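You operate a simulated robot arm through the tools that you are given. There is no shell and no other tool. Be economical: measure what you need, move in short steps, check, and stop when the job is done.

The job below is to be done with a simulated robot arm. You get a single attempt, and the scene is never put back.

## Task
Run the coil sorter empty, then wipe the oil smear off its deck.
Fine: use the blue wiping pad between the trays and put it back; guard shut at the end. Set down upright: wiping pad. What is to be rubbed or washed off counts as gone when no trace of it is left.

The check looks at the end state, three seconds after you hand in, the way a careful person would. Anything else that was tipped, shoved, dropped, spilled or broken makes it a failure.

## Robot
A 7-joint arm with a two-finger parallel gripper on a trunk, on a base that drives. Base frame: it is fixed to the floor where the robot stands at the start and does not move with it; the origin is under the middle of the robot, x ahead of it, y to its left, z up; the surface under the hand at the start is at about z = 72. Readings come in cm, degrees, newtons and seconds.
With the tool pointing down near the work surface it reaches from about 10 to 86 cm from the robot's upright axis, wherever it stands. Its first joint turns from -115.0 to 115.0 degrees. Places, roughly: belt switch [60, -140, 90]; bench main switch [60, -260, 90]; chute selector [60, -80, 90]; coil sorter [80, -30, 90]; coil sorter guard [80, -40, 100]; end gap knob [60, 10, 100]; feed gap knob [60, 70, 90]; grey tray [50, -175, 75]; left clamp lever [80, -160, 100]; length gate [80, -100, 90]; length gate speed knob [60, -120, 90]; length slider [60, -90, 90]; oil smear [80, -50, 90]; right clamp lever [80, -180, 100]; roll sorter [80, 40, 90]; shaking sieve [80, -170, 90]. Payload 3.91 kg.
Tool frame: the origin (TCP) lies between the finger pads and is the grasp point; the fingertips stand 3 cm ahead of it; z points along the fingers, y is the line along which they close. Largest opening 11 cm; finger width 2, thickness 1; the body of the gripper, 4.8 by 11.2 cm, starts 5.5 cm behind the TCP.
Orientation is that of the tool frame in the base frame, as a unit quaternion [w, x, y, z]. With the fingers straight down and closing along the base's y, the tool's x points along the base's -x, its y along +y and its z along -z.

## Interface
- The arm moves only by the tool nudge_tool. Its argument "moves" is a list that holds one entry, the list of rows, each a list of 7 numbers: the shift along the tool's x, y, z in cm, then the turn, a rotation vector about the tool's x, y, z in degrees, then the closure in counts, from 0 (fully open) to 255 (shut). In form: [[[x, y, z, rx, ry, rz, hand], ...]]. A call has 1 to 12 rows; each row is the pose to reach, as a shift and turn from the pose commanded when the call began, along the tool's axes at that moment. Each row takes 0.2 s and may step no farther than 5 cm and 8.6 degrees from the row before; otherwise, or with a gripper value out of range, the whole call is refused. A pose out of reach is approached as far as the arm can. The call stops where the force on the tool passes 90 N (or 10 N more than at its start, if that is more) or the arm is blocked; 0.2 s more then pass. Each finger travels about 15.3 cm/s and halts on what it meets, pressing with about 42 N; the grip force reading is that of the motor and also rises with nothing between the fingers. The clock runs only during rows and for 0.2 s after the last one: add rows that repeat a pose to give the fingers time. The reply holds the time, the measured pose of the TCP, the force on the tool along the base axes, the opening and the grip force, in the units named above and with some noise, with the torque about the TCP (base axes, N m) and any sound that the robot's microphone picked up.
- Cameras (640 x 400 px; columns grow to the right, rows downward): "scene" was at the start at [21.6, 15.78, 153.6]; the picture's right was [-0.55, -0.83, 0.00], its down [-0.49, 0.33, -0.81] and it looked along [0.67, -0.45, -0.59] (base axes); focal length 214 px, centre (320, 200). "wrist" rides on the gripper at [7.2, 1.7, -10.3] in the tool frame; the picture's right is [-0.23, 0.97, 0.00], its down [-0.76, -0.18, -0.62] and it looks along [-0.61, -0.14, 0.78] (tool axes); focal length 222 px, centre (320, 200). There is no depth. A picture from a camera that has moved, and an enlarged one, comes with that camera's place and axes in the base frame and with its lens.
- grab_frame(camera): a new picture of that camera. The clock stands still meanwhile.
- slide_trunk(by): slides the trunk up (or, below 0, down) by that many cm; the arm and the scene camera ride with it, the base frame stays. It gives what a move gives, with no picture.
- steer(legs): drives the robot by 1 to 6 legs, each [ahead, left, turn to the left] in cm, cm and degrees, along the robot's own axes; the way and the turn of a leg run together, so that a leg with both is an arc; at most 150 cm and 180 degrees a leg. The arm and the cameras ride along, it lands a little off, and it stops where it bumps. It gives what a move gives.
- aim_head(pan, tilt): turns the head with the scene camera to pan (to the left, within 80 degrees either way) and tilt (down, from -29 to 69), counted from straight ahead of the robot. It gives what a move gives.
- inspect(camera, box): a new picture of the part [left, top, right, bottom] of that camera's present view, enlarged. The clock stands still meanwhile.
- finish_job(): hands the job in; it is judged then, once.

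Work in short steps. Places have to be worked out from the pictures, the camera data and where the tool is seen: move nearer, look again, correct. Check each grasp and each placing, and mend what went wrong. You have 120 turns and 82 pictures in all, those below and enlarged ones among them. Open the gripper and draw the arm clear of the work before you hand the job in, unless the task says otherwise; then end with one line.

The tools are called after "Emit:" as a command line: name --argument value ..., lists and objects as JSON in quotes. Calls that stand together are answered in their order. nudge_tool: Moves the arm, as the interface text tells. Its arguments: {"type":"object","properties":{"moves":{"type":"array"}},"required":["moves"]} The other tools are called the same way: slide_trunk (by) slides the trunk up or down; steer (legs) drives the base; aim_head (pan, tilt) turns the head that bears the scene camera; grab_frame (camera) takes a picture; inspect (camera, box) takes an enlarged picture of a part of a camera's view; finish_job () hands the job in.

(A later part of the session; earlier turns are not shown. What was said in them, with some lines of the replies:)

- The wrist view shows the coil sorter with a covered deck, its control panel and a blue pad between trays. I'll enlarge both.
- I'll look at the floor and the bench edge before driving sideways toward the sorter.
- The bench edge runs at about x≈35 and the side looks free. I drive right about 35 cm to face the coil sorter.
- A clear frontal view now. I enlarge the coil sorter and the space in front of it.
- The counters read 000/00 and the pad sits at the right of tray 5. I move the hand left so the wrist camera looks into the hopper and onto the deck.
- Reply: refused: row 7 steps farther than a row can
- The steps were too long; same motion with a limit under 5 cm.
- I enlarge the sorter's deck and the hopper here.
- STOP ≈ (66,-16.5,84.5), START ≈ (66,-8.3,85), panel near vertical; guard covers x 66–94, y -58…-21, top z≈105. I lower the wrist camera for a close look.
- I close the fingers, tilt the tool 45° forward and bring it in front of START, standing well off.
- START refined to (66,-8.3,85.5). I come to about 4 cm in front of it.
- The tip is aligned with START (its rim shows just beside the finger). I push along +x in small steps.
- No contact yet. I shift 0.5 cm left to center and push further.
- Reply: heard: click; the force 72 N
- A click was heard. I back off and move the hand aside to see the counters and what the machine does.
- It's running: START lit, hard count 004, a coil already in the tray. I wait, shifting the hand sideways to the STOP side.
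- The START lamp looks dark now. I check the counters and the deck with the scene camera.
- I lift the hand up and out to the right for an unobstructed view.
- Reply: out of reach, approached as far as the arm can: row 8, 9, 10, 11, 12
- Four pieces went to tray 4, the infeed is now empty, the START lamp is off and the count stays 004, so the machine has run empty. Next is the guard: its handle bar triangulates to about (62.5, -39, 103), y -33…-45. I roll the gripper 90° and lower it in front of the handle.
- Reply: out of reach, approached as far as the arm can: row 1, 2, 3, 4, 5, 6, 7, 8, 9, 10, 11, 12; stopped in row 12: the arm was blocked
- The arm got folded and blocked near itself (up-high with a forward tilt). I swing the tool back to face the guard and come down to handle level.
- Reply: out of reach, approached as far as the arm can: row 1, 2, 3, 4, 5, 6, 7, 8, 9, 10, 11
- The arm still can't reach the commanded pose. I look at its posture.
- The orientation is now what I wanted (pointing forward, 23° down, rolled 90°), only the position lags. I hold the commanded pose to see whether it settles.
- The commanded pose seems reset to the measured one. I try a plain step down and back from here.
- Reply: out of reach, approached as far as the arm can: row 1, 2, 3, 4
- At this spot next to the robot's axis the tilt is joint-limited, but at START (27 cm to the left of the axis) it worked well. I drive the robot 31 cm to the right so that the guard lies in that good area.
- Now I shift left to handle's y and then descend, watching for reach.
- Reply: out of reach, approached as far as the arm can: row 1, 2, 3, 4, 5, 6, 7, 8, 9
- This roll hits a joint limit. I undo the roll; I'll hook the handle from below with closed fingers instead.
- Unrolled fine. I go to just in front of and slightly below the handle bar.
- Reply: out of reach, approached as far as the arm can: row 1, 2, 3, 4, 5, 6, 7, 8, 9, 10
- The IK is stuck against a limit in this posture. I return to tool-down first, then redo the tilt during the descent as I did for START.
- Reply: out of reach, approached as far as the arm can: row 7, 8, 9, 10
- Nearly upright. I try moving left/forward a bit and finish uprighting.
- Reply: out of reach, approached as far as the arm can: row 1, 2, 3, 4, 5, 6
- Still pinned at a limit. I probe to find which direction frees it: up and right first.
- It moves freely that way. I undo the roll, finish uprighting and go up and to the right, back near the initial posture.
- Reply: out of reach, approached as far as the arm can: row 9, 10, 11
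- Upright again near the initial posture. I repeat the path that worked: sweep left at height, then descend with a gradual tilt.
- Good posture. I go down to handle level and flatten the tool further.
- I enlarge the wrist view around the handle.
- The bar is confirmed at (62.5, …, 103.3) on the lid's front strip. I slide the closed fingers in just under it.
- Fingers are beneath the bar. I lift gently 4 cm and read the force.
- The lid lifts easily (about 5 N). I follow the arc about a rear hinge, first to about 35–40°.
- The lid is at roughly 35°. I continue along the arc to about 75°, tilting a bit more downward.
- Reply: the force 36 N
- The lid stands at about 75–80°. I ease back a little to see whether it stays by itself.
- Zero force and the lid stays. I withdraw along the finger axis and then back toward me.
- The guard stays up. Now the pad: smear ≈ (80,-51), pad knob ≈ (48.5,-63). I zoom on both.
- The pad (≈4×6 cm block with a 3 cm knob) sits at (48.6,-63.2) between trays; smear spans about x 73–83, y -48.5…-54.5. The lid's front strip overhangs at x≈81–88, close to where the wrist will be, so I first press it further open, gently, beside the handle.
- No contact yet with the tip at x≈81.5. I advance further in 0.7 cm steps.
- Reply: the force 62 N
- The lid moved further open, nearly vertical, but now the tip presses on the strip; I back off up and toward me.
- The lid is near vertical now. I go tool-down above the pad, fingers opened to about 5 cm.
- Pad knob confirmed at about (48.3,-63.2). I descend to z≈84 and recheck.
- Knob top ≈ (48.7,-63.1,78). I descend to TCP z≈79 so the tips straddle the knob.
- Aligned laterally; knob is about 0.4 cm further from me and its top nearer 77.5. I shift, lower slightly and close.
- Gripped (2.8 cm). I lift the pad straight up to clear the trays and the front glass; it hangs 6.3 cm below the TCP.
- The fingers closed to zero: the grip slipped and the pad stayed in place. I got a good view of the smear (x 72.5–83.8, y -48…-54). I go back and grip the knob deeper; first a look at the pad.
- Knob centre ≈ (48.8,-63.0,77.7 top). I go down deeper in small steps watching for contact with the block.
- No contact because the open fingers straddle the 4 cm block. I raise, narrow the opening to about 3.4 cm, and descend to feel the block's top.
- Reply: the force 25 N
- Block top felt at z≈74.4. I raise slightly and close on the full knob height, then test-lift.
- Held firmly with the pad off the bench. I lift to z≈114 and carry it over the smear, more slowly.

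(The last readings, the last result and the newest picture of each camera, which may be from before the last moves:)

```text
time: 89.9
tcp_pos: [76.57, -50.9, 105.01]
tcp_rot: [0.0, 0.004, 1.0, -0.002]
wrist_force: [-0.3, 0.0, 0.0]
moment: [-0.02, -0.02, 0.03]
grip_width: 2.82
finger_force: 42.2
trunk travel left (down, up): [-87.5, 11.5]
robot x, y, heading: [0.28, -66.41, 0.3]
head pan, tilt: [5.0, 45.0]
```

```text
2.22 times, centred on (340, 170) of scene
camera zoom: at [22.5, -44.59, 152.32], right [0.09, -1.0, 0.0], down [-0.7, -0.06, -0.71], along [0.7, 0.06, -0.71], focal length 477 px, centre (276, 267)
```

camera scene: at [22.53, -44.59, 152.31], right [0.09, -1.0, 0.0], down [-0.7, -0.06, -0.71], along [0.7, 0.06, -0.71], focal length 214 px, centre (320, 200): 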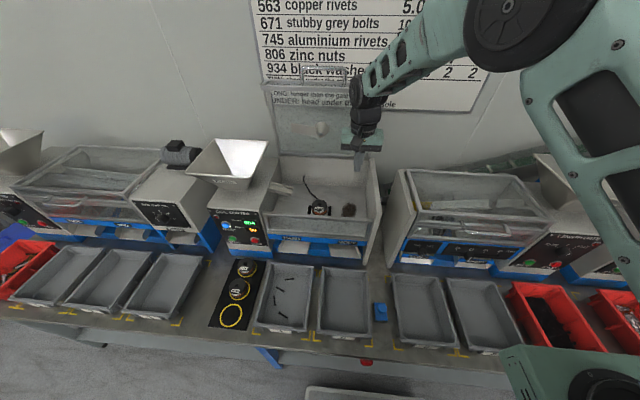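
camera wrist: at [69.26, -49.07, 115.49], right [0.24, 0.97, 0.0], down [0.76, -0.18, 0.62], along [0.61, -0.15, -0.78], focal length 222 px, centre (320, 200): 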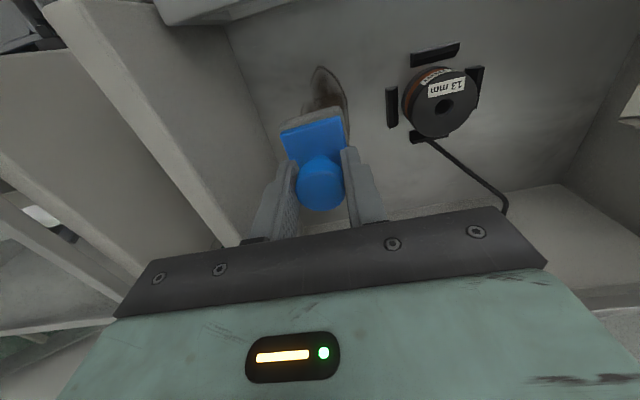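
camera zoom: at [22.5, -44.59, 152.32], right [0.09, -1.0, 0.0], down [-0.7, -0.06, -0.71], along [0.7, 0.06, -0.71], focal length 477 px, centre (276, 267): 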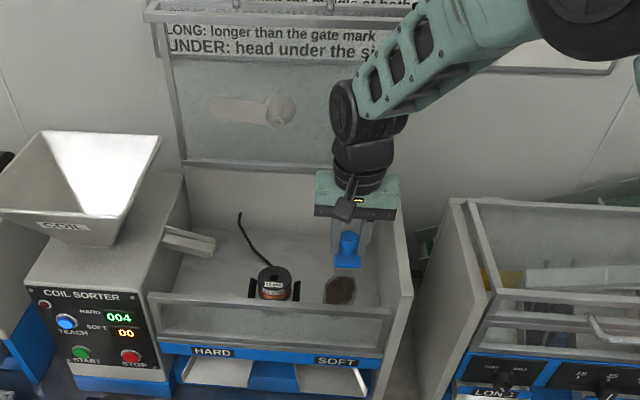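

The pad hangs over the smear with room all around. I descend to feel the deck.

Emit:
nudge_tool --moves '[[[0, 0.3, 3, 0, 0, 0, 255], [0, 0.5, 6, 0, 0, 0, 255], [0, 0.5, 8, 0, 0, 0, 255], [0, 0.5, 9, 0, 0, 0, 255]]]'

Emit:
nudge_tool --moves '[[[0, 0, 0.4, 0, 0, 0, 255], [0, 0, 0.8, 0, 0, 0, 255]]]'

Emit:
nudge_tool --moves '[[[0, 0, 0.4, 0, 0, 0, 255], [0, 0, 0.8, 0, 0, 0, 255]]]'

```text
time: 90.9
tcp_pos: [76.27, -50.34, 96.0]
tcp_rot: [-0.001, 0.004, 1.0, -0.002]
wrist_force: [0.7, -0.2, -0.9]
moment: [0.01, -0.01, 0.04]
grip_width: 2.82
finger_force: 42.0
trunk travel left (down, up): [-87.5, 11.5]
robot x, y, heading: [0.64, -65.95, 0.5]
head pan, tilt: [5.0, 45.0]
```

```text
time: 91.5
tcp_pos: [76.42, -50.35, 95.9]
tcp_rot: [0.003, 0.005, 1.0, 0.0]
wrist_force: [-11.5, -6.7, 56.4]
moment: [-0.18, 0.54, -0.08]
grip_width: 2.86
finger_force: 42.0
trunk travel left (down, up): [-87.5, 11.5]
robot x, y, heading: [0.21, -65.79, 0.2]
head pan, tilt: [5.0, 45.0]
```

```text
time: 92.0
tcp_pos: [76.81, -50.12, 95.98]
tcp_rot: [0.008, 0.006, 1.0, 0.001]
wrist_force: [-5.2, -2.8, 38.8]
moment: [-0.3, 1.01, -0.02]
grip_width: 2.84
finger_force: 41.6
trunk travel left (down, up): [-87.5, 11.5]
robot x, y, heading: [0.03, -65.95, 0.3]
head pan, tilt: [5.0, 45.0]
stopped in row 2: the force on the tool passed its limit at 94 N (the readings are from after the stop); the commanded pose is now the measured one
```

Deck found (TCP ≈ 95.9). I wipe with light pressure, strokes along x at y≈-50.

Emit:
nudge_tool --moves '[[[1.2, 0, 0, 0, 0, 0, 255], [2, 0, 0, 0, 0, 0, 255], [0, 0, 0.05, 0, 0, 0, 255], [-2, 0, 0.05, 0, 0, 0, 255], [-4, 0, 0.05, 0, 0, 0, 255], [-4.8, 0, 0.05, 0, 0, 0, 255], [-3, 0, 0.05, 0, 0, 0, 255], [-1, 0, 0.05, 0, 0, 0, 255], [1, 0, 0.05, 0, 0, 0, 255], [2, 0, 0.05, 0, 0, 0, 255]]]'

```text
time: 94.2
tcp_pos: [74.99, -50.16, 95.88]
tcp_rot: [0.009, 0.005, 1.0, 0.003]
wrist_force: [17.3, -1.7, 42.7]
moment: [-0.44, 0.02, 0.1]
grip_width: 2.85
finger_force: 42.4
trunk travel left (down, up): [-87.5, 11.5]
robot x, y, heading: [0.22, -66.02, 0.2]
head pan, tilt: [5.0, 45.0]
```

Pressure is about 40 N and the grip is steady. Now strokes at y≈-51.3 and -52.5.

Emit:
nudge_tool --moves '[[[0, -1.2, 0, 0, 0, 0, 255], [-2, -1.2, 0, 0, 0, 0, 255], [-4, -1.2, 0, 0, 0, 0, 255], [-6, -1.2, 0, 0, 0, 0, 255], [-7, -1.2, 0, 0, 0, 0, 255], [-7, -2.3, 0, 0, 0, 0, 255], [-5, -2.3, 0, 0, 0, 0, 255], [-3, -2.3, 0, 0, 0, 0, 255], [-1, -2.3, 0, 0, 0, 0, 255], [0, -2.3, 0, 0, 0, 0, 255]]]'

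Emit:
inspect --camera "scene" --box '[260, 80, 420, 260]'

```text
time: 96.4
tcp_pos: [75.52, -51.93, 95.92]
tcp_rot: [0.013, 0.003, 1.0, 0.004]
wrist_force: [34.1, 36.6, 31.1]
moment: [-3.62, 2.0, 2.19]
grip_width: 2.83
finger_force: 41.7
trunk travel left (down, up): [-87.5, 11.5]
robot x, y, heading: [0.16, -66.14, 0.1]
head pan, tilt: [5.0, 45.0]
```

```text
2.22 times, centred on (340, 170) of scene
camera zoom: at [22.57, -44.39, 152.28], right [0.09, -1.0, 0.0], down [-0.7, -0.07, -0.71], along [0.7, 0.06, -0.71], focal length 477 px, centre (276, 267)
```

zoom: 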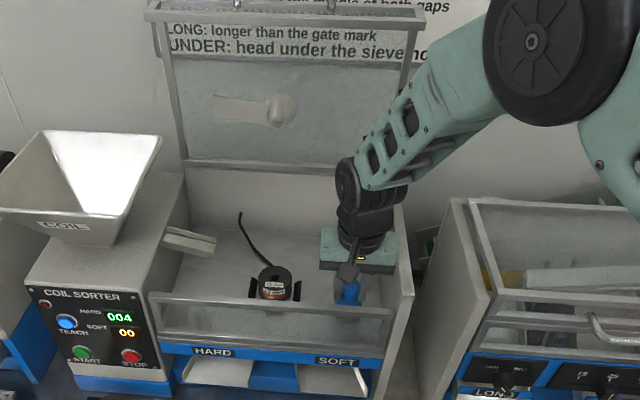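

Side force: the gripper body touches the right wall at y≈-52. I move off it, lift, and look at the deck.

Emit:
nudge_tool --moves '[[[0, 1, 0, 0, 0, 0, 255], [0, 1.5, -2, 0, 0, 0, 255], [0, 1.5, -6, 0, 0, 0, 255], [0, 1.5, -10, 0, 0, 0, 255], [0, 1.5, -14, 0, 0, 0, 255], [3.5, 1.5, -17, 0, 0, 0, 255], [7, 1.5, -18, 0, 0, 0, 255]]]'

Emit:
grab_frame --camera "wrist"

Emit:
inspect --camera "scene" --box '[300, 170, 390, 245]'

```text
time: 98.0
tcp_pos: [67.63, -50.91, 113.28]
tcp_rot: [0.003, 0.005, 1.0, 0.0]
wrist_force: [-1.0, 0.7, -1.2]
moment: [-0.02, 0.02, -0.01]
grip_width: 2.83
finger_force: 42.4
trunk travel left (down, up): [-87.5, 11.5]
robot x, y, heading: [0.05, -65.84, 0.1]
head pan, tilt: [5.0, 45.0]
```

```text
17 pictures are left
camera wrist: at [60.28, -49.2, 123.56], right [0.24, 0.97, 0.0], down [0.76, -0.18, 0.63], along [0.61, -0.15, -0.78], focal length 222 px, centre (320, 200)
```

wrist: 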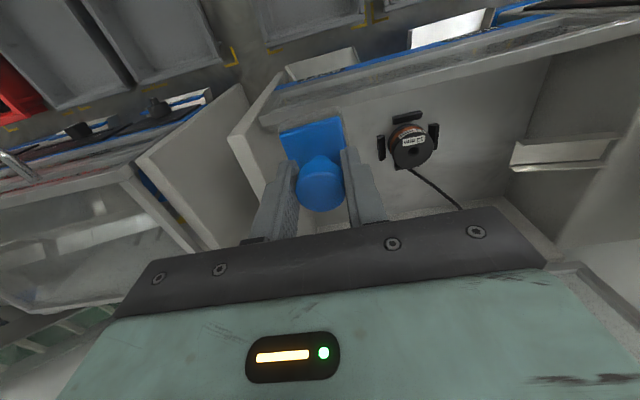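

```text
5.33 times, centred on (345, 208) of scene
camera zoom: at [22.57, -44.59, 152.31], right [0.09, -1.0, 0.0], down [-0.7, -0.06, -0.71], along [0.7, 0.06, -0.71], focal length 1144 px, centre (187, 160)
```

zoom: 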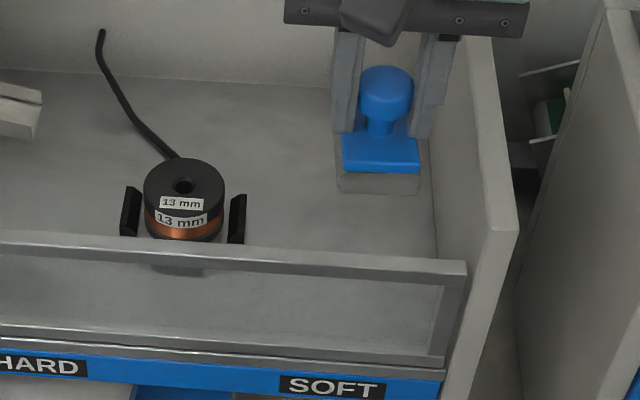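

The visible part of the deck is clean. I carry the pad back toward its place, clearing the view, and check the whole smear area.

Emit:
nudge_tool --moves '[[[3, -2, 0, 0, 0, 0, 255], [6, -4, 0, 0, 0, 0, 255], [9, -6, 0, 0, 0, 0, 255], [12, -8, 0, 0, 0, 0, 255], [15, -10, 0, 0, 0, 0, 255], [18.9, -12.1, 0, 0, 0, 0, 255]]]'

Emit:
inspect --camera "scene" --box '[300, 170, 390, 245]'

```text
time: 99.4
tcp_pos: [48.5, -62.84, 113.13]
tcp_rot: [0.004, 0.004, 1.0, 0.001]
wrist_force: [1.5, -0.2, -1.3]
moment: [0.02, 0.02, 0.0]
grip_width: 2.83
finger_force: 41.4
trunk travel left (down, up): [-87.5, 11.5]
robot x, y, heading: [0.08, -66.16, 0.3]
head pan, tilt: [5.0, 45.0]
```

```text
5.33 times, centred on (345, 208) of scene
camera zoom: at [22.55, -44.57, 152.31], right [0.09, -1.0, 0.0], down [-0.7, -0.06, -0.71], along [0.7, 0.06, -0.71], focal length 1144 px, centre (187, 160)
```

zoom: 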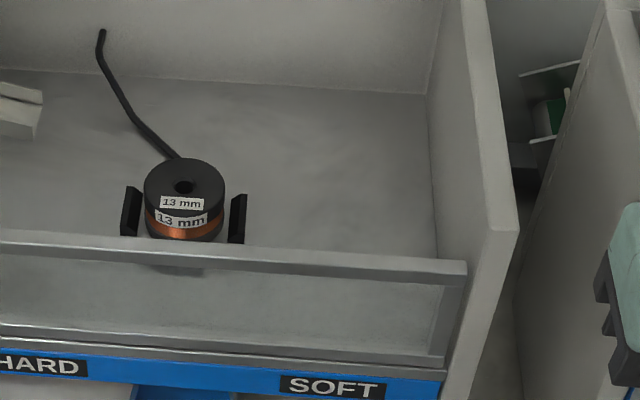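

The deck looks clean. I lower the pad back to its original spot between the trays.

Emit:
nudge_tool --moves '[[[-0.2, -0.2, 4, 0, 0, 0, 255], [-0.2, -0.2, 8, 0, 0, 0, 255], [-0.2, -0.2, 12, 0, 0, 0, 255], [-0.2, -0.2, 16, 0, 0, 0, 255], [-0.2, -0.2, 20, 0, 0, 0, 255], [-0.2, -0.2, 24, 0, 0, 0, 255], [-0.2, -0.2, 27, 0, 0, 0, 255], [-0.2, -0.2, 30, 0, 0, 0, 255], [-0.2, -0.2, 33, 0, 0, 0, 255], [-0.2, -0.2, 34.5, 0, 0, 0, 255]]]'

Emit:
inspect --camera "wrist" --box '[220, 60, 460, 260]'

```text
time: 101.6
tcp_pos: [49.03, -63.09, 78.59]
tcp_rot: [0.004, 0.004, 1.0, 0.0]
wrist_force: [-0.3, 0.3, -0.9]
moment: [0.0, 0.0, 0.01]
grip_width: 2.83
finger_force: 42.2
trunk travel left (down, up): [-87.5, 11.5]
robot x, y, heading: [0.22, -65.89, 0.3]
head pan, tilt: [5.0, 45.0]
```

```text
2.00 times, centred on (340, 160) of wrist
camera zoom: at [41.72, -61.33, 88.93], right [0.24, 0.97, 0.0], down [0.76, -0.18, 0.63], along [0.61, -0.15, -0.78], focal length 444 px, centre (280, 280)
```

zoom: 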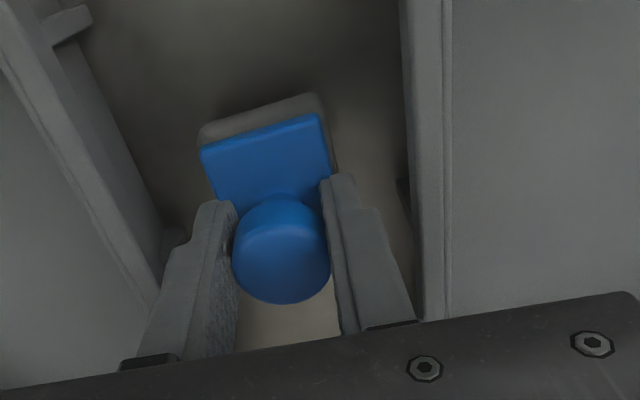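

About 1 cm above the bench and aligned. I lower until contact.

Emit:
nudge_tool --moves '[[[0.1, 0, 0.4, 0, 0, 0, 255], [0.1, 0, 0.7, 0, 0, 0, 255]]]'

Emit:
nudge_tool --moves '[[[0, 0, 0.15, 0, 0, 0, 255], [0, 0, 0.25, 0, 0, 0, 255]]]'

```text
time: 102.2
tcp_pos: [49.04, -63.05, 77.9]
tcp_rot: [0.003, 0.005, 1.0, -0.001]
wrist_force: [-0.7, -0.1, 0.0]
moment: [0.03, 0.03, 0.01]
grip_width: 2.82
finger_force: 42.2
trunk travel left (down, up): [-87.5, 11.5]
robot x, y, heading: [0.26, -65.93, 0.3]
head pan, tilt: [5.0, 45.0]
```

```text
time: 102.8
tcp_pos: [48.9, -63.1, 77.72]
tcp_rot: [0.003, 0.005, 1.0, 0.0]
wrist_force: [0.6, 0.1, -0.7]
moment: [-0.03, 0.0, -0.01]
grip_width: 2.84
finger_force: 41.7
trunk travel left (down, up): [-87.5, 11.5]
robot x, y, heading: [-0.05, -66.12, -0.1]
head pan, tilt: [5.0, 45.0]
```

Emit:
nudge_tool --moves '[[[0, 0, 0.15, 0, 0, 0, 255], [0, 0, 0.25, 0, 0, 0, 255]]]'

```text
time: 103.4
tcp_pos: [49.03, -63.07, 77.54]
tcp_rot: [0.004, 0.005, 1.0, 0.0]
wrist_force: [-0.1, -0.7, -1.2]
moment: [0.03, -0.01, -0.04]
grip_width: 2.82
finger_force: 41.9
trunk travel left (down, up): [-87.5, 11.5]
robot x, y, heading: [0.22, -66.13, 0.1]
head pan, tilt: [5.0, 45.0]
```

Still no load; a little lower.

Emit:
nudge_tool --moves '[[[0, 0, 0.15, 0, 0, 0, 255], [0, 0, 0.25, 0, 0, 0, 255]]]'

```text
time: 104.0
tcp_pos: [48.86, -63.1, 77.4]
tcp_rot: [0.004, 0.005, 1.0, 0.0]
wrist_force: [-1.1, -1.5, 36.5]
moment: [-0.15, 0.01, 0.0]
grip_width: 2.84
finger_force: 42.2
trunk travel left (down, up): [-87.5, 11.5]
robot x, y, heading: [0.48, -66.09, -0.1]
head pan, tilt: [5.0, 45.0]
```

The pad is on the bench. I unload slightly, open, and lift straight up.

Emit:
nudge_tool --moves '[[[0, 0, -0.15, 0, 0, 0, 255], [0, 0, -0.15, 0, 0, 0, 200], [0, 0, -0.15, 0, 0, 0, 150], [0, 0, -0.15, 0, 0, 0, 145], [0, 0, -2, 0, 0, 0, 145], [0, 0, -6, 0, 0, 0, 145], [0, 0, -10.5, 0, 0, 0, 145], [0, 0, -15, 0, 0, 0, 145], [0, 0, -19.5, 0, 0, 0, 145]]]'

Emit:
grab_frame --camera "wrist"

```text
time: 106.0
tcp_pos: [48.77, -62.95, 96.69]
tcp_rot: [0.003, 0.005, 1.0, 0.0]
wrist_force: [0.0, 0.0, -0.2]
moment: [0.02, 0.03, -0.01]
grip_width: 4.76
finger_force: 0.0
trunk travel left (down, up): [-87.5, 11.5]
robot x, y, heading: [0.58, -65.75, 0.0]
head pan, tilt: [5.0, 45.0]
```

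```text
13 pictures are left
camera wrist: at [41.41, -61.28, 107.04], right [0.24, 0.97, 0.0], down [0.76, -0.18, 0.63], along [0.61, -0.15, -0.78], focal length 222 px, centre (320, 200)
```

wrist: 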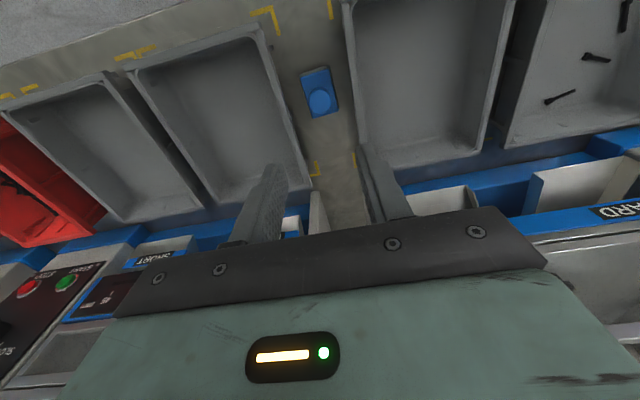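

The pad is back upright. Now the guard: I look at where its strip and handle are.

Emit:
inspect --camera "scene" --box '[250, 50, 400, 160]'

```text
3.64 times, centred on (325, 105) of scene
camera zoom: at [22.56, -44.59, 152.3], right [0.09, -1.0, 0.0], down [-0.7, -0.06, -0.71], along [0.7, 0.06, -0.71], focal length 780 px, centre (302, 546)
```

zoom: 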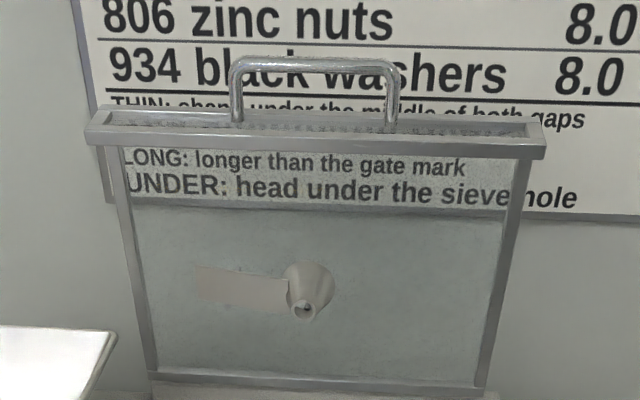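

Handle bar is at ≈(91,-39.6,136), its right post at y≈-45.7. First a tool-down look at the deck from above to confirm that no trace is left.

Emit:
nudge_tool --moves '[[[0, 0, -4.5, 0, 0, 0, 145], [0, 0, -9, 0, 0, 0, 145], [0, 0, -13.5, 0, 0, 0, 145], [-2.5, 2.5, -16.5, 0, 0, 0, 145], [-5, 5, -19, 0, 0, 0, 145], [-8, 8, -20, 0, 0, 0, 145], [-11, 10.5, -20, 0, 0, 0, 145], [-14, 13, -20, 0, 0, 0, 145], [-17, 13, -20, 0, 0, 0, 145]]]'

Emit:
inspect --camera "wrist" --box '[220, 40, 460, 200]'

```text
time: 108.0
tcp_pos: [65.58, -50.12, 116.84]
tcp_rot: [0.003, 0.004, 1.0, 0.0]
wrist_force: [0.7, 0.3, -0.1]
moment: [-0.02, -0.03, -0.04]
grip_width: 4.75
finger_force: 0.1
trunk travel left (down, up): [-87.5, 11.5]
robot x, y, heading: [0.13, -65.73, 0.4]
head pan, tilt: [5.0, 45.0]
```

```text
2.50 times, centred on (340, 120) of wrist
camera zoom: at [58.35, -48.44, 127.16], right [0.24, 0.97, 0.0], down [0.76, -0.18, 0.63], along [0.61, -0.15, -0.78], focal length 555 px, centre (270, 400)
```

zoom: 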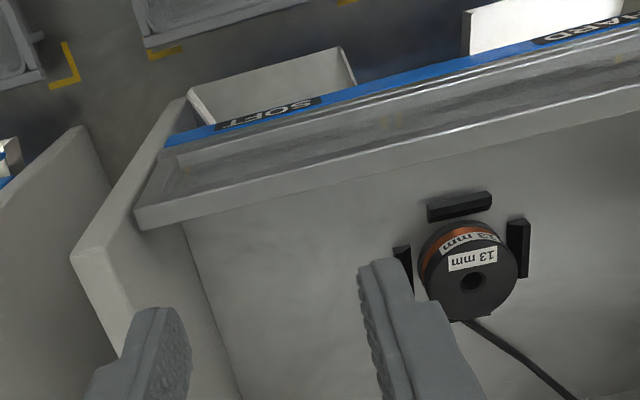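

Deck is clean over the full smear area. Now I tilt the tool 60° forward and rise to the handle post's height, fingers open about 4.7 cm.

Emit:
nudge_tool --moves '[[[1, 0.5, -2, 0, -7.5, 0, 145], [2, 1, -4, 0, -15, 0, 145], [3, 1.5, -6.5, 0, -22.5, 0, 145], [3, 2, -9, 0, -30, 0, 145], [3, 2.6, -12, 0, -37.5, 0, 145], [3, 3.2, -15, 0, -45, 0, 145], [2, 3.8, -18, 0, -52.5, 0, 145], [1, 4.4, -21, 0, -60, 0, 145], [1, 4.4, -21, 0, -60, 0, 145]]]'

Emit:
grab_frame --camera "wrist"

```text
time: 110.0
tcp_pos: [64.64, -45.88, 137.77]
tcp_rot: [0.504, 0.003, 0.864, -0.001]
wrist_force: [-0.4, 0.1, 0.1]
moment: [0.02, -0.01, -0.03]
grip_width: 4.75
finger_force: 0.0
trunk travel left (down, up): [-87.5, 11.5]
robot x, y, heading: [0.66, -66.29, -0.2]
head pan, tilt: [5.0, 45.0]
```

```text
10 pictures are left
camera wrist: at [52.07, -43.99, 136.72], right [0.12, 0.97, 0.2], down [-0.17, -0.18, 0.97], along [0.98, -0.15, 0.14], focal length 222 px, centre (320, 200)
```

wrist: 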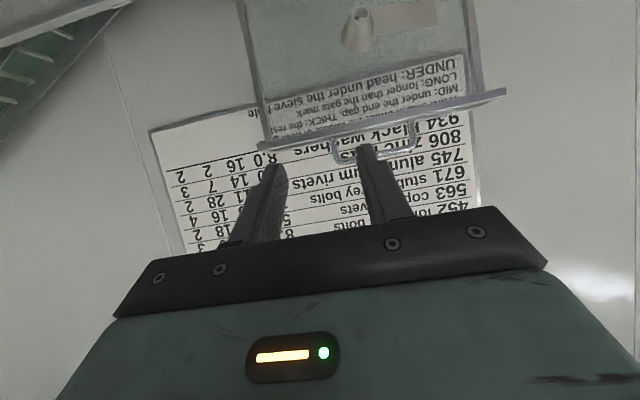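

The bar blocks straddling the post, so I'll instead reach over the bar with closed fingers tilted ~45° and pull it toward me with the fingers' underside. I move to a pre-pose above and in front of the bar.

Emit:
nudge_tool --moves '[[[-3.4, 1.3, 2, 0, 2.4, 0, 255], [-6.8, 2.6, 4, 0, 4.8, 0, 255], [-10.2, 3.9, 6, 0, 7.2, 0, 255], [-13.6, 5.2, 8.2, 0, 9.6, 0, 255], [-17, 6.4, 10.4, 0, 12, 0, 255], [-17, 6.4, 10.4, 0, 12, 0, 255]]]'

Emit:
inspect --camera "wrist" --box '[160, 0, 480, 240]'

```text
time: 111.4
tcp_pos: [82.31, -39.53, 147.24]
tcp_rot: [0.409, 0.004, 0.912, -0.002]
wrist_force: [0.6, 0.4, -0.3]
moment: [-0.03, 0.02, 0.0]
grip_width: 0.01
finger_force: 37.5
trunk travel left (down, up): [-87.5, 11.5]
robot x, y, heading: [0.08, -65.97, 0.4]
head pan, tilt: [5.0, 45.0]
```

```text
1.67 times, centred on (320, 120) of wrist
camera zoom: at [69.7, -37.86, 148.84], right [0.16, 0.97, 0.17], down [0.04, -0.18, 0.98], along [0.99, -0.15, -0.07], focal length 370 px, centre (320, 333)
```

zoom: 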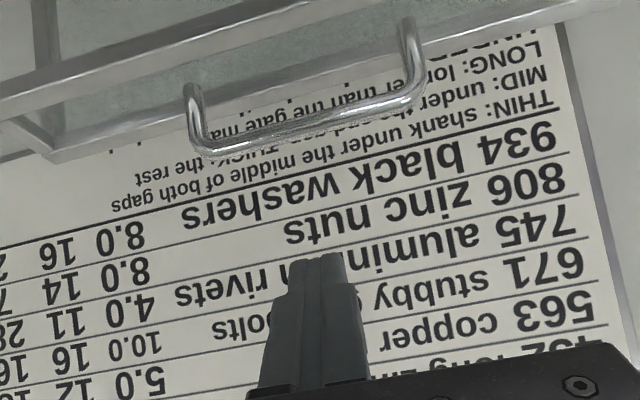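

Bar located at (89,-39.7,136.5). I slide the closed fingers over and behind it.

Emit:
nudge_tool --moves '[[[0, -0.1, 3.5, 0, 0, 0, 255], [0, -0.1, 7, 0, 0, 0, 255], [0.5, -0.1, 9, 0, 0, 0, 255], [1.4, -0.1, 10.4, 0, 0, 0, 255], [1.4, -0.1, 10.4, 0, 0, 0, 255]]]'

Emit:
inspect --camera "wrist" --box '[160, 0, 480, 240]'

```text
time: 112.6
tcp_pos: [89.11, -39.79, 139.38]
tcp_rot: [0.409, 0.004, 0.912, -0.002]
wrist_force: [0.0, -0.3, 0.2]
moment: [0.01, 0.01, 0.0]
grip_width: 0.0
finger_force: 38.2
trunk travel left (down, up): [-87.5, 11.5]
robot x, y, heading: [0.37, -65.8, 0.4]
head pan, tilt: [5.0, 45.0]
```

```text
1.67 times, centred on (320, 120) of wrist
camera zoom: at [76.51, -38.04, 140.97], right [0.16, 0.97, 0.17], down [0.04, -0.18, 0.98], along [0.99, -0.15, -0.06], focal length 370 px, centre (320, 333)
```

zoom: 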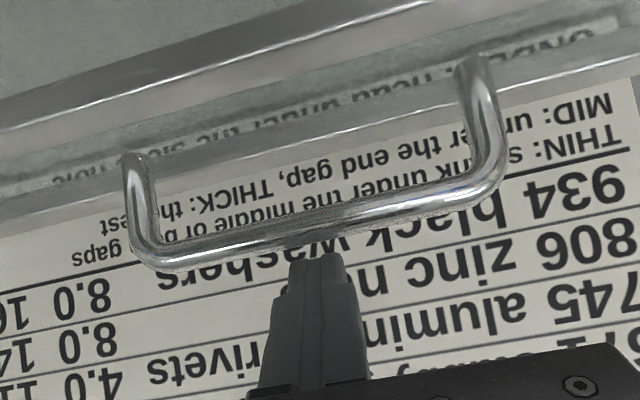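

The tip is over the bar with about 1.2 cm overlap. I go 0.4 cm deeper, engage, and pull along the arc to about 60°.

Emit:
nudge_tool --moves '[[[0, 0, 0.4, 0, 0, 0, 255], [0.9, 0, 0, 0, 0, 0, 255], [2.9, 0, -1.2, 0, 0, 0, 255], [5.3, 0, -2.8, 0, 0, 0, 255], [7.8, 0, -4, 0, 0, 0, 255], [10.4, 0, -5, 0, 0, 0, 255], [13, 0, -5.8, 0, 0, 0, 255]]]'

Emit:
inspect --camera "wrist" --box '[160, 0, 480, 240]'

```text
time: 114.2
tcp_pos: [76.11, -39.64, 133.57]
tcp_rot: [0.41, 0.005, 0.912, -0.002]
wrist_force: [-0.6, 0.2, -0.4]
moment: [0.03, 0.02, 0.0]
grip_width: 0.02
finger_force: 38.2
trunk travel left (down, up): [-87.5, 11.5]
robot x, y, heading: [0.04, -66.42, 0.2]
head pan, tilt: [5.0, 45.0]
```

```text
1.67 times, centred on (320, 120) of wrist
camera zoom: at [63.47, -37.81, 135.1], right [0.16, 0.97, 0.17], down [0.04, -0.18, 0.98], along [0.99, -0.15, -0.06], focal length 370 px, centre (320, 333)
```

zoom: 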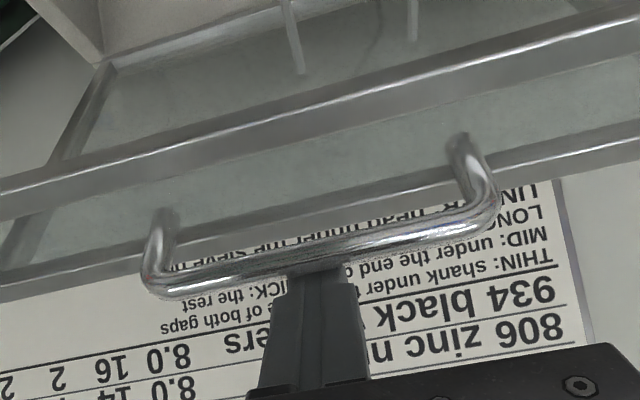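

The lid follows the finger smoothly with hardly any force. I continue down the arc to about 20°.

Emit:
nudge_tool --moves '[[[2.7, 0, -0.65, 0, 0, 0, 255], [5.5, 0, -0.95, 0, 0, 0, 255], [8.3, 0, -1.05, 0, 0, 0, 255], [11, 0, -0.9, 0, 0, 0, 255], [13.8, 0, -0.45, 0, 0, 0, 255], [16.5, 0, 0.1, 0, 0, 0, 255], [19.2, 0, 1, 0, 0, 0, 255], [21.7, 0, 2.1, 0, 0, 0, 255]]]'

Emit:
inspect --camera "wrist" --box '[160, 0, 480, 240]'

```text
time: 115.4
tcp_pos: [72.2, -45.31, 127.47]
tcp_rot: [0.416, 0.085, 0.905, 0.014]
wrist_force: [-22.1, 3.4, 20.7]
moment: [0.34, 0.13, -0.1]
grip_width: 0.0
finger_force: 37.6
trunk travel left (down, up): [-87.5, 11.5]
robot x, y, heading: [0.16, -65.44, 0.2]
head pan, tilt: [5.0, 45.0]
stopped in row 6: the force on the tool passed its limit at 118 N (the readings are from after the stop); the commanded pose is now the measured one
```

```text
1.67 times, centred on (320, 120) of wrist
camera zoom: at [60.03, -42.06, 128.98], right [0.28, 0.92, 0.26], down [-0.01, -0.27, 0.96], along [0.96, -0.28, -0.07], focal length 370 px, centre (320, 333)
```

zoom: 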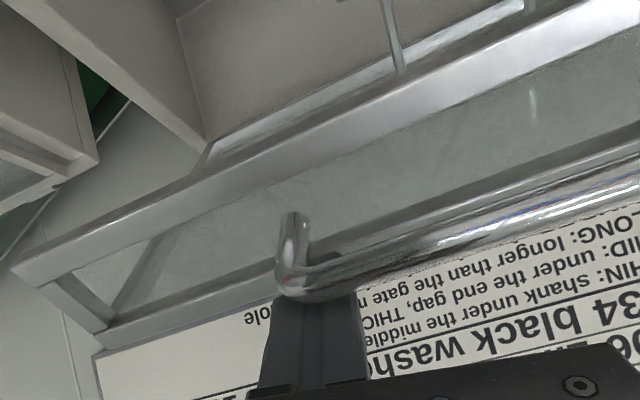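

The move stopped at 118 N and the tool slipped sideways to the handle's right post. I look at the overall situation.

Emit:
grab_frame --camera "scene"

```text
5 pictures are left
camera scene: at [21.3, -43.23, 151.48], right [0.26, -0.96, 0.0], down [-0.75, -0.21, -0.62], along [0.6, 0.16, -0.78], focal length 214 px, centre (320, 200)
```

scene: 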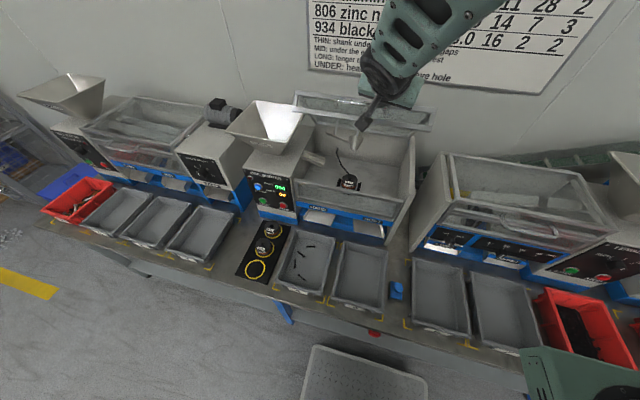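

The scene camera's axes have changed: the arm's elbow bumped the robot's own head — that was the block, not the lid. I retreat a bit (up and forward), restore the tool orientation and recentre on the handle.

Emit:
nudge_tool --moves '[[[-1.5, 0, 0, 0, 0, 0, 255], [-2.5, 1.5, 0, -0.7, 0.3, -3, 255], [-2.5, 3, 0, -1.4, 0.6, -6, 255], [-2.5, 5, 0, -2.1, 0.9, -9.1, 255], [-2.5, 5, 0, -2.1, 0.9, -9.1, 255]]]'

Emit:
aim_head --pan 20 --tilt 45

```text
time: 116.3
tcp_pos: [74.65, -44.87, 129.69]
tcp_rot: [0.412, 0.037, 0.91, -0.019]
wrist_force: [-40.5, -20.9, 50.4]
moment: [-0.4, 0.36, -0.32]
grip_width: 0.01
finger_force: 37.6
trunk travel left (down, up): [-87.5, 11.5]
robot x, y, heading: [0.18, -66.49, 0.1]
head pan, tilt: [5.0, 45.0]
stopped in row 4: the force on the tool passed its limit at 122 N (the readings are from after the stop); the commanded pose is now the measured one
```

```text
time: 117.1
tcp_pos: [74.52, -44.75, 129.48]
tcp_rot: [0.412, 0.037, 0.91, -0.021]
wrist_force: [-49.4, -27.4, 61.0]
moment: [-0.64, 0.39, -0.33]
grip_width: 0.0
finger_force: 37.5
trunk travel left (down, up): [-87.5, 11.5]
robot x, y, heading: [0.01, -65.72, 0.2]
head pan, tilt: [20.0, 45.0]
```

The tip is pressing into the lid's strip along the finger axis. I withdraw straight back along the finger.

Emit:
nudge_tool --moves '[[[0, 0, -1.5, 0, 0, 0, 255], [0, 0, -3, 0, 0, 0, 255], [0, 0, -5, 0, 0, 0, 255], [0, 0, -7, 0, 0, 0, 255]]]'

Emit:
inspect --camera "wrist" --box '[80, 0, 560, 240]'

```text
time: 118.1
tcp_pos: [69.89, -43.9, 133.63]
tcp_rot: [0.409, 0.032, 0.912, -0.02]
wrist_force: [-0.2, -0.4, 0.4]
moment: [-0.01, 0.01, 0.0]
grip_width: 0.02
finger_force: 37.6
trunk travel left (down, up): [-87.5, 11.5]
robot x, y, heading: [-0.09, -65.92, 0.1]
head pan, tilt: [20.0, 45.0]
```

```text
1.33 times, centred on (320, 120) of wrist
camera zoom: at [57.43, -41.24, 134.97], right [0.23, 0.96, 0.16], down [0.03, -0.17, 0.99], along [0.97, -0.22, -0.06], focal length 296 px, centre (320, 307)
```

zoom: 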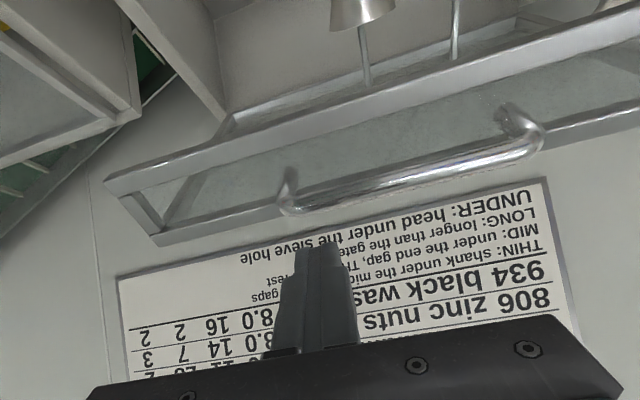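

Free again; lid intact at ~50°, bar at ≈(72.5,-39.5,128.5). To keep the elbow away from the head I back the robot off 12 cm, so the arm works more extended.

Emit:
steer --legs '[[-12, 0, 0]]'

```text
time: 119.3
tcp_pos: [57.76, -44.02, 133.61]
tcp_rot: [0.409, 0.034, 0.912, -0.02]
wrist_force: [-0.4, 0.0, -0.2]
moment: [0.03, -0.01, 0.01]
grip_width: 0.01
finger_force: 37.6
trunk travel left (down, up): [-87.5, 11.5]
robot x, y, heading: [-12.05, -66.22, 0.4]
head pan, tilt: [20.0, 45.0]
```

Now I go over the bar again at its middle.

Emit:
nudge_tool --moves '[[[-3, 1.5, 2, -1, 0, -0.7, 255], [-6, 3, 4, -2, 0, -1.4, 255], [-8.5, 4.4, 6, -3.2, 0, -2.1, 255], [-8.6, 4.4, 9, -3.2, 0, -2.1, 255], [-8.4, 4.4, 11, -3.2, 0, -2.1, 255], [-8, 4.4, 12.7, -3.2, 0, -2.1, 255], [-8, 4.4, 12.7, -3.2, 0, -2.1, 255]]]'

Emit:
inspect --camera "wrist" --box '[80, 0, 560, 240]'

```text
time: 120.9
tcp_pos: [72.85, -40.82, 130.95]
tcp_rot: [0.41, 0.006, 0.912, -0.003]
wrist_force: [0.3, 0.1, 0.0]
moment: [0.03, 0.02, 0.0]
grip_width: 0.0
finger_force: 37.3
trunk travel left (down, up): [-87.5, 11.5]
robot x, y, heading: [-12.47, -65.94, 0.3]
head pan, tilt: [20.0, 45.0]
```

```text
1.33 times, centred on (320, 120) of wrist
camera zoom: at [60.35, -39.02, 132.5], right [0.16, 0.97, 0.17], down [0.04, -0.18, 0.98], along [0.99, -0.15, -0.07], focal length 296 px, centre (320, 307)
```

zoom: 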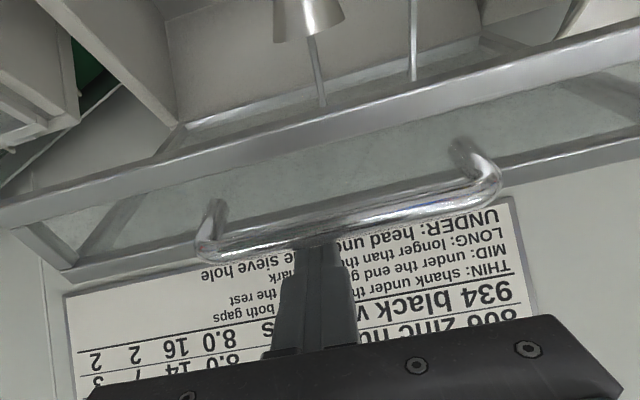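

Positioned over the bar. I pull along the arc in a few steps and check.

Emit:
nudge_tool --moves '[[[1.2, 0, -0.1, 0, 0, 0, 255], [3.1, 0, -0.3, 0, 0, 0, 255], [5.8, 0, -0.3, 0, 0, 0, 255], [8.5, 0, 0, 0, 0, 0, 255], [11.2, 0, 0.5, 0, 0, 0, 255]]]'

```text
time: 122.1
tcp_pos: [65.7, -40.82, 122.22]
tcp_rot: [0.409, 0.005, 0.912, -0.002]
wrist_force: [0.4, -0.2, 0.0]
moment: [0.0, 0.0, 0.04]
grip_width: 0.01
finger_force: 37.7
trunk travel left (down, up): [-87.5, 11.5]
robot x, y, heading: [-11.98, -66.23, 0.3]
head pan, tilt: [20.0, 45.0]
```

Tracking exactly without resistance. I continue to about 6°, with slightly less overlap.

Emit:
nudge_tool --moves '[[[2.7, 0, 0.6, 0, 0, 0, 255], [5.2, 0, 1.4, 0, 0, 0, 255], [7.7, 0, 2.5, 0, 0, 0, 255], [10.1, 0, 3.8, 0, 0, 0, 255], [12.3, 0, 5.3, 0, 0, 0, 255]]]'

Emit:
inspect --camera "wrist" --box '[80, 0, 560, 240]'

```text
time: 123.3
tcp_pos: [61.68, -40.7, 109.62]
tcp_rot: [0.41, 0.006, 0.912, -0.003]
wrist_force: [0.2, -0.3, 0.1]
moment: [0.01, 0.01, 0.03]
grip_width: 0.01
finger_force: 37.2
trunk travel left (down, up): [-87.5, 11.5]
robot x, y, heading: [-12.17, -66.17, 0.4]
head pan, tilt: [20.0, 45.0]
```

```text
1.33 times, centred on (320, 120) of wrist
camera zoom: at [49.06, -38.84, 111.09], right [0.16, 0.97, 0.17], down [0.04, -0.18, 0.98], along [0.99, -0.15, -0.07], focal length 296 px, centre (320, 307)
```

zoom: 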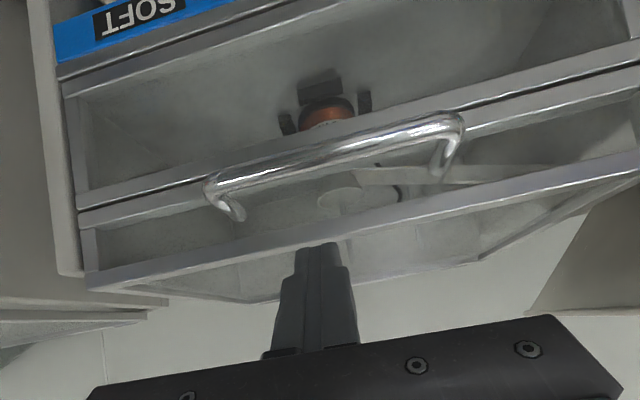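

The lid has gone down to its closed position by itself. I press the bar lightly to make sure it is fully shut.

Emit:
nudge_tool --moves '[[[1, 0, 1, 0, 0, 0, 255], [2, 0, 2, 0, 0, 0, 255], [2.6, 0, 2.4, 0, 0, 0, 255], [3, 0, 2.4, 0, 0, 0, 255], [3.4, 0, 2.4, 0, 0, 0, 255]]]'

```text
time: 124.5
tcp_pos: [61.61, -40.74, 105.83]
tcp_rot: [0.414, 0.007, 0.91, 0.0]
wrist_force: [28.8, 1.7, 21.4]
moment: [-0.2, -0.88, -0.2]
grip_width: 0.0
finger_force: 37.6
trunk travel left (down, up): [-87.5, 11.5]
robot x, y, heading: [-12.11, -66.15, 0.2]
head pan, tilt: [20.0, 45.0]
```

Contact came exactly where the closed bar should be, with no travel, so the guard is shut. I back off clear.

Emit:
nudge_tool --moves '[[[-1, 0, -1, 0, 0, 0, 255], [-2, 0, -4, 0, 0, 0, 200], [-2, 0, -8, 0, 0, 0, 100], [-2, 0, -12, 0, 0, 0, 0], [-3, 0, -16, 0, 0, 0, 0], [-4, -3, -19, 0, 0, 0, 0], [-5, -7, -20, 0, 0, 0, 0], [-5, -11, -20, 0, 0, 0, 0], [-5, -15, -20, 0, 0, 0, 0]]]'

Emit:
aim_head --pan 12 --tilt 40

Emit:
grab_frame --camera "scene"

```text
time: 125.8
tcp_pos: [57.62, -50.45, 117.64]
tcp_rot: [0.409, 0.092, 0.906, -0.061]
wrist_force: [0.2, 0.5, 0.4]
moment: [-0.06, -0.04, -0.03]
grip_width: 11.02
finger_force: 0.2
trunk travel left (down, up): [-87.5, 11.5]
robot x, y, heading: [-12.16, -66.14, 0.4]
head pan, tilt: [20.0, 45.0]
stopped in row 6: the arm was blocked; the commanded pose is now the measured one
```

```text
time: 126.5
tcp_pos: [57.62, -50.45, 118.15]
tcp_rot: [0.409, 0.094, 0.906, -0.056]
wrist_force: [0.2, -0.4, -0.2]
moment: [-0.01, 0.0, -0.02]
grip_width: 11.01
finger_force: 0.1
trunk travel left (down, up): [-87.5, 11.5]
robot x, y, heading: [-12.3, -66.06, 0.0]
head pan, tilt: [12.0, 40.0]
```

```text
1 pictures are left
camera scene: at [11.16, -43.77, 154.78], right [0.19, -0.98, 0.0], down [-0.47, -0.09, -0.88], along [0.86, 0.16, -0.48], focal length 214 px, centre (320, 200)
```

scene: 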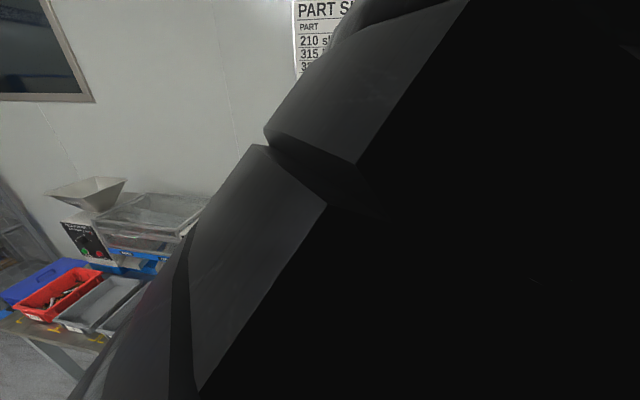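

The elbow is near the head again, but the tool is free of the work. I back the robot another 12 cm and take the last picture with the wrist camera.

Emit:
steer --legs '[[-12, 0, 0]]'

Emit:
grab_frame --camera "wrist"

```text
time: 127.7
tcp_pos: [45.65, -50.59, 118.11]
tcp_rot: [0.408, 0.096, 0.906, -0.057]
wrist_force: [0.0, -0.9, -1.0]
moment: [-0.01, 0.02, 0.0]
grip_width: 10.99
finger_force: 0.1
trunk travel left (down, up): [-87.5, 11.5]
robot x, y, heading: [-24.13, -66.06, 0.1]
head pan, tilt: [12.0, 40.0]
```

```text
0 pictures are left
camera wrist: at [33.74, -46.26, 119.44], right [0.36, 0.92, 0.15], down [0.0, -0.16, 0.99], along [0.93, -0.36, -0.06], focal length 222 px, centre (320, 200)
```

wrist: 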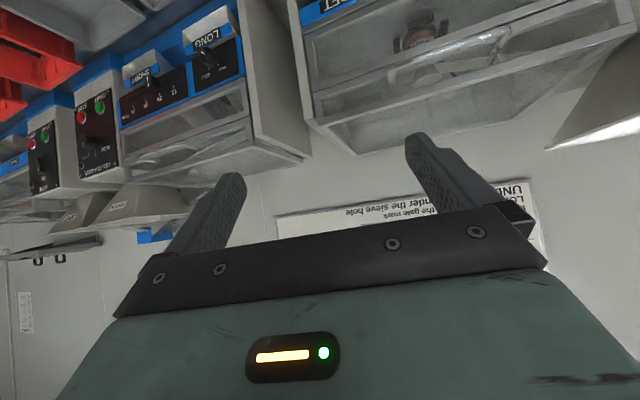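

The guard looks shut, the gripper is open and the arm is clear of the work, so I hand in.

Emit:
finish_job

```text
The job is handed in.
```

The coil sorter ran empty (4 pieces into tray 4, START lamp off). I wiped the oil smear off its deck until no trace showed, put the blue pad back upright between the trays, and shut the guard.
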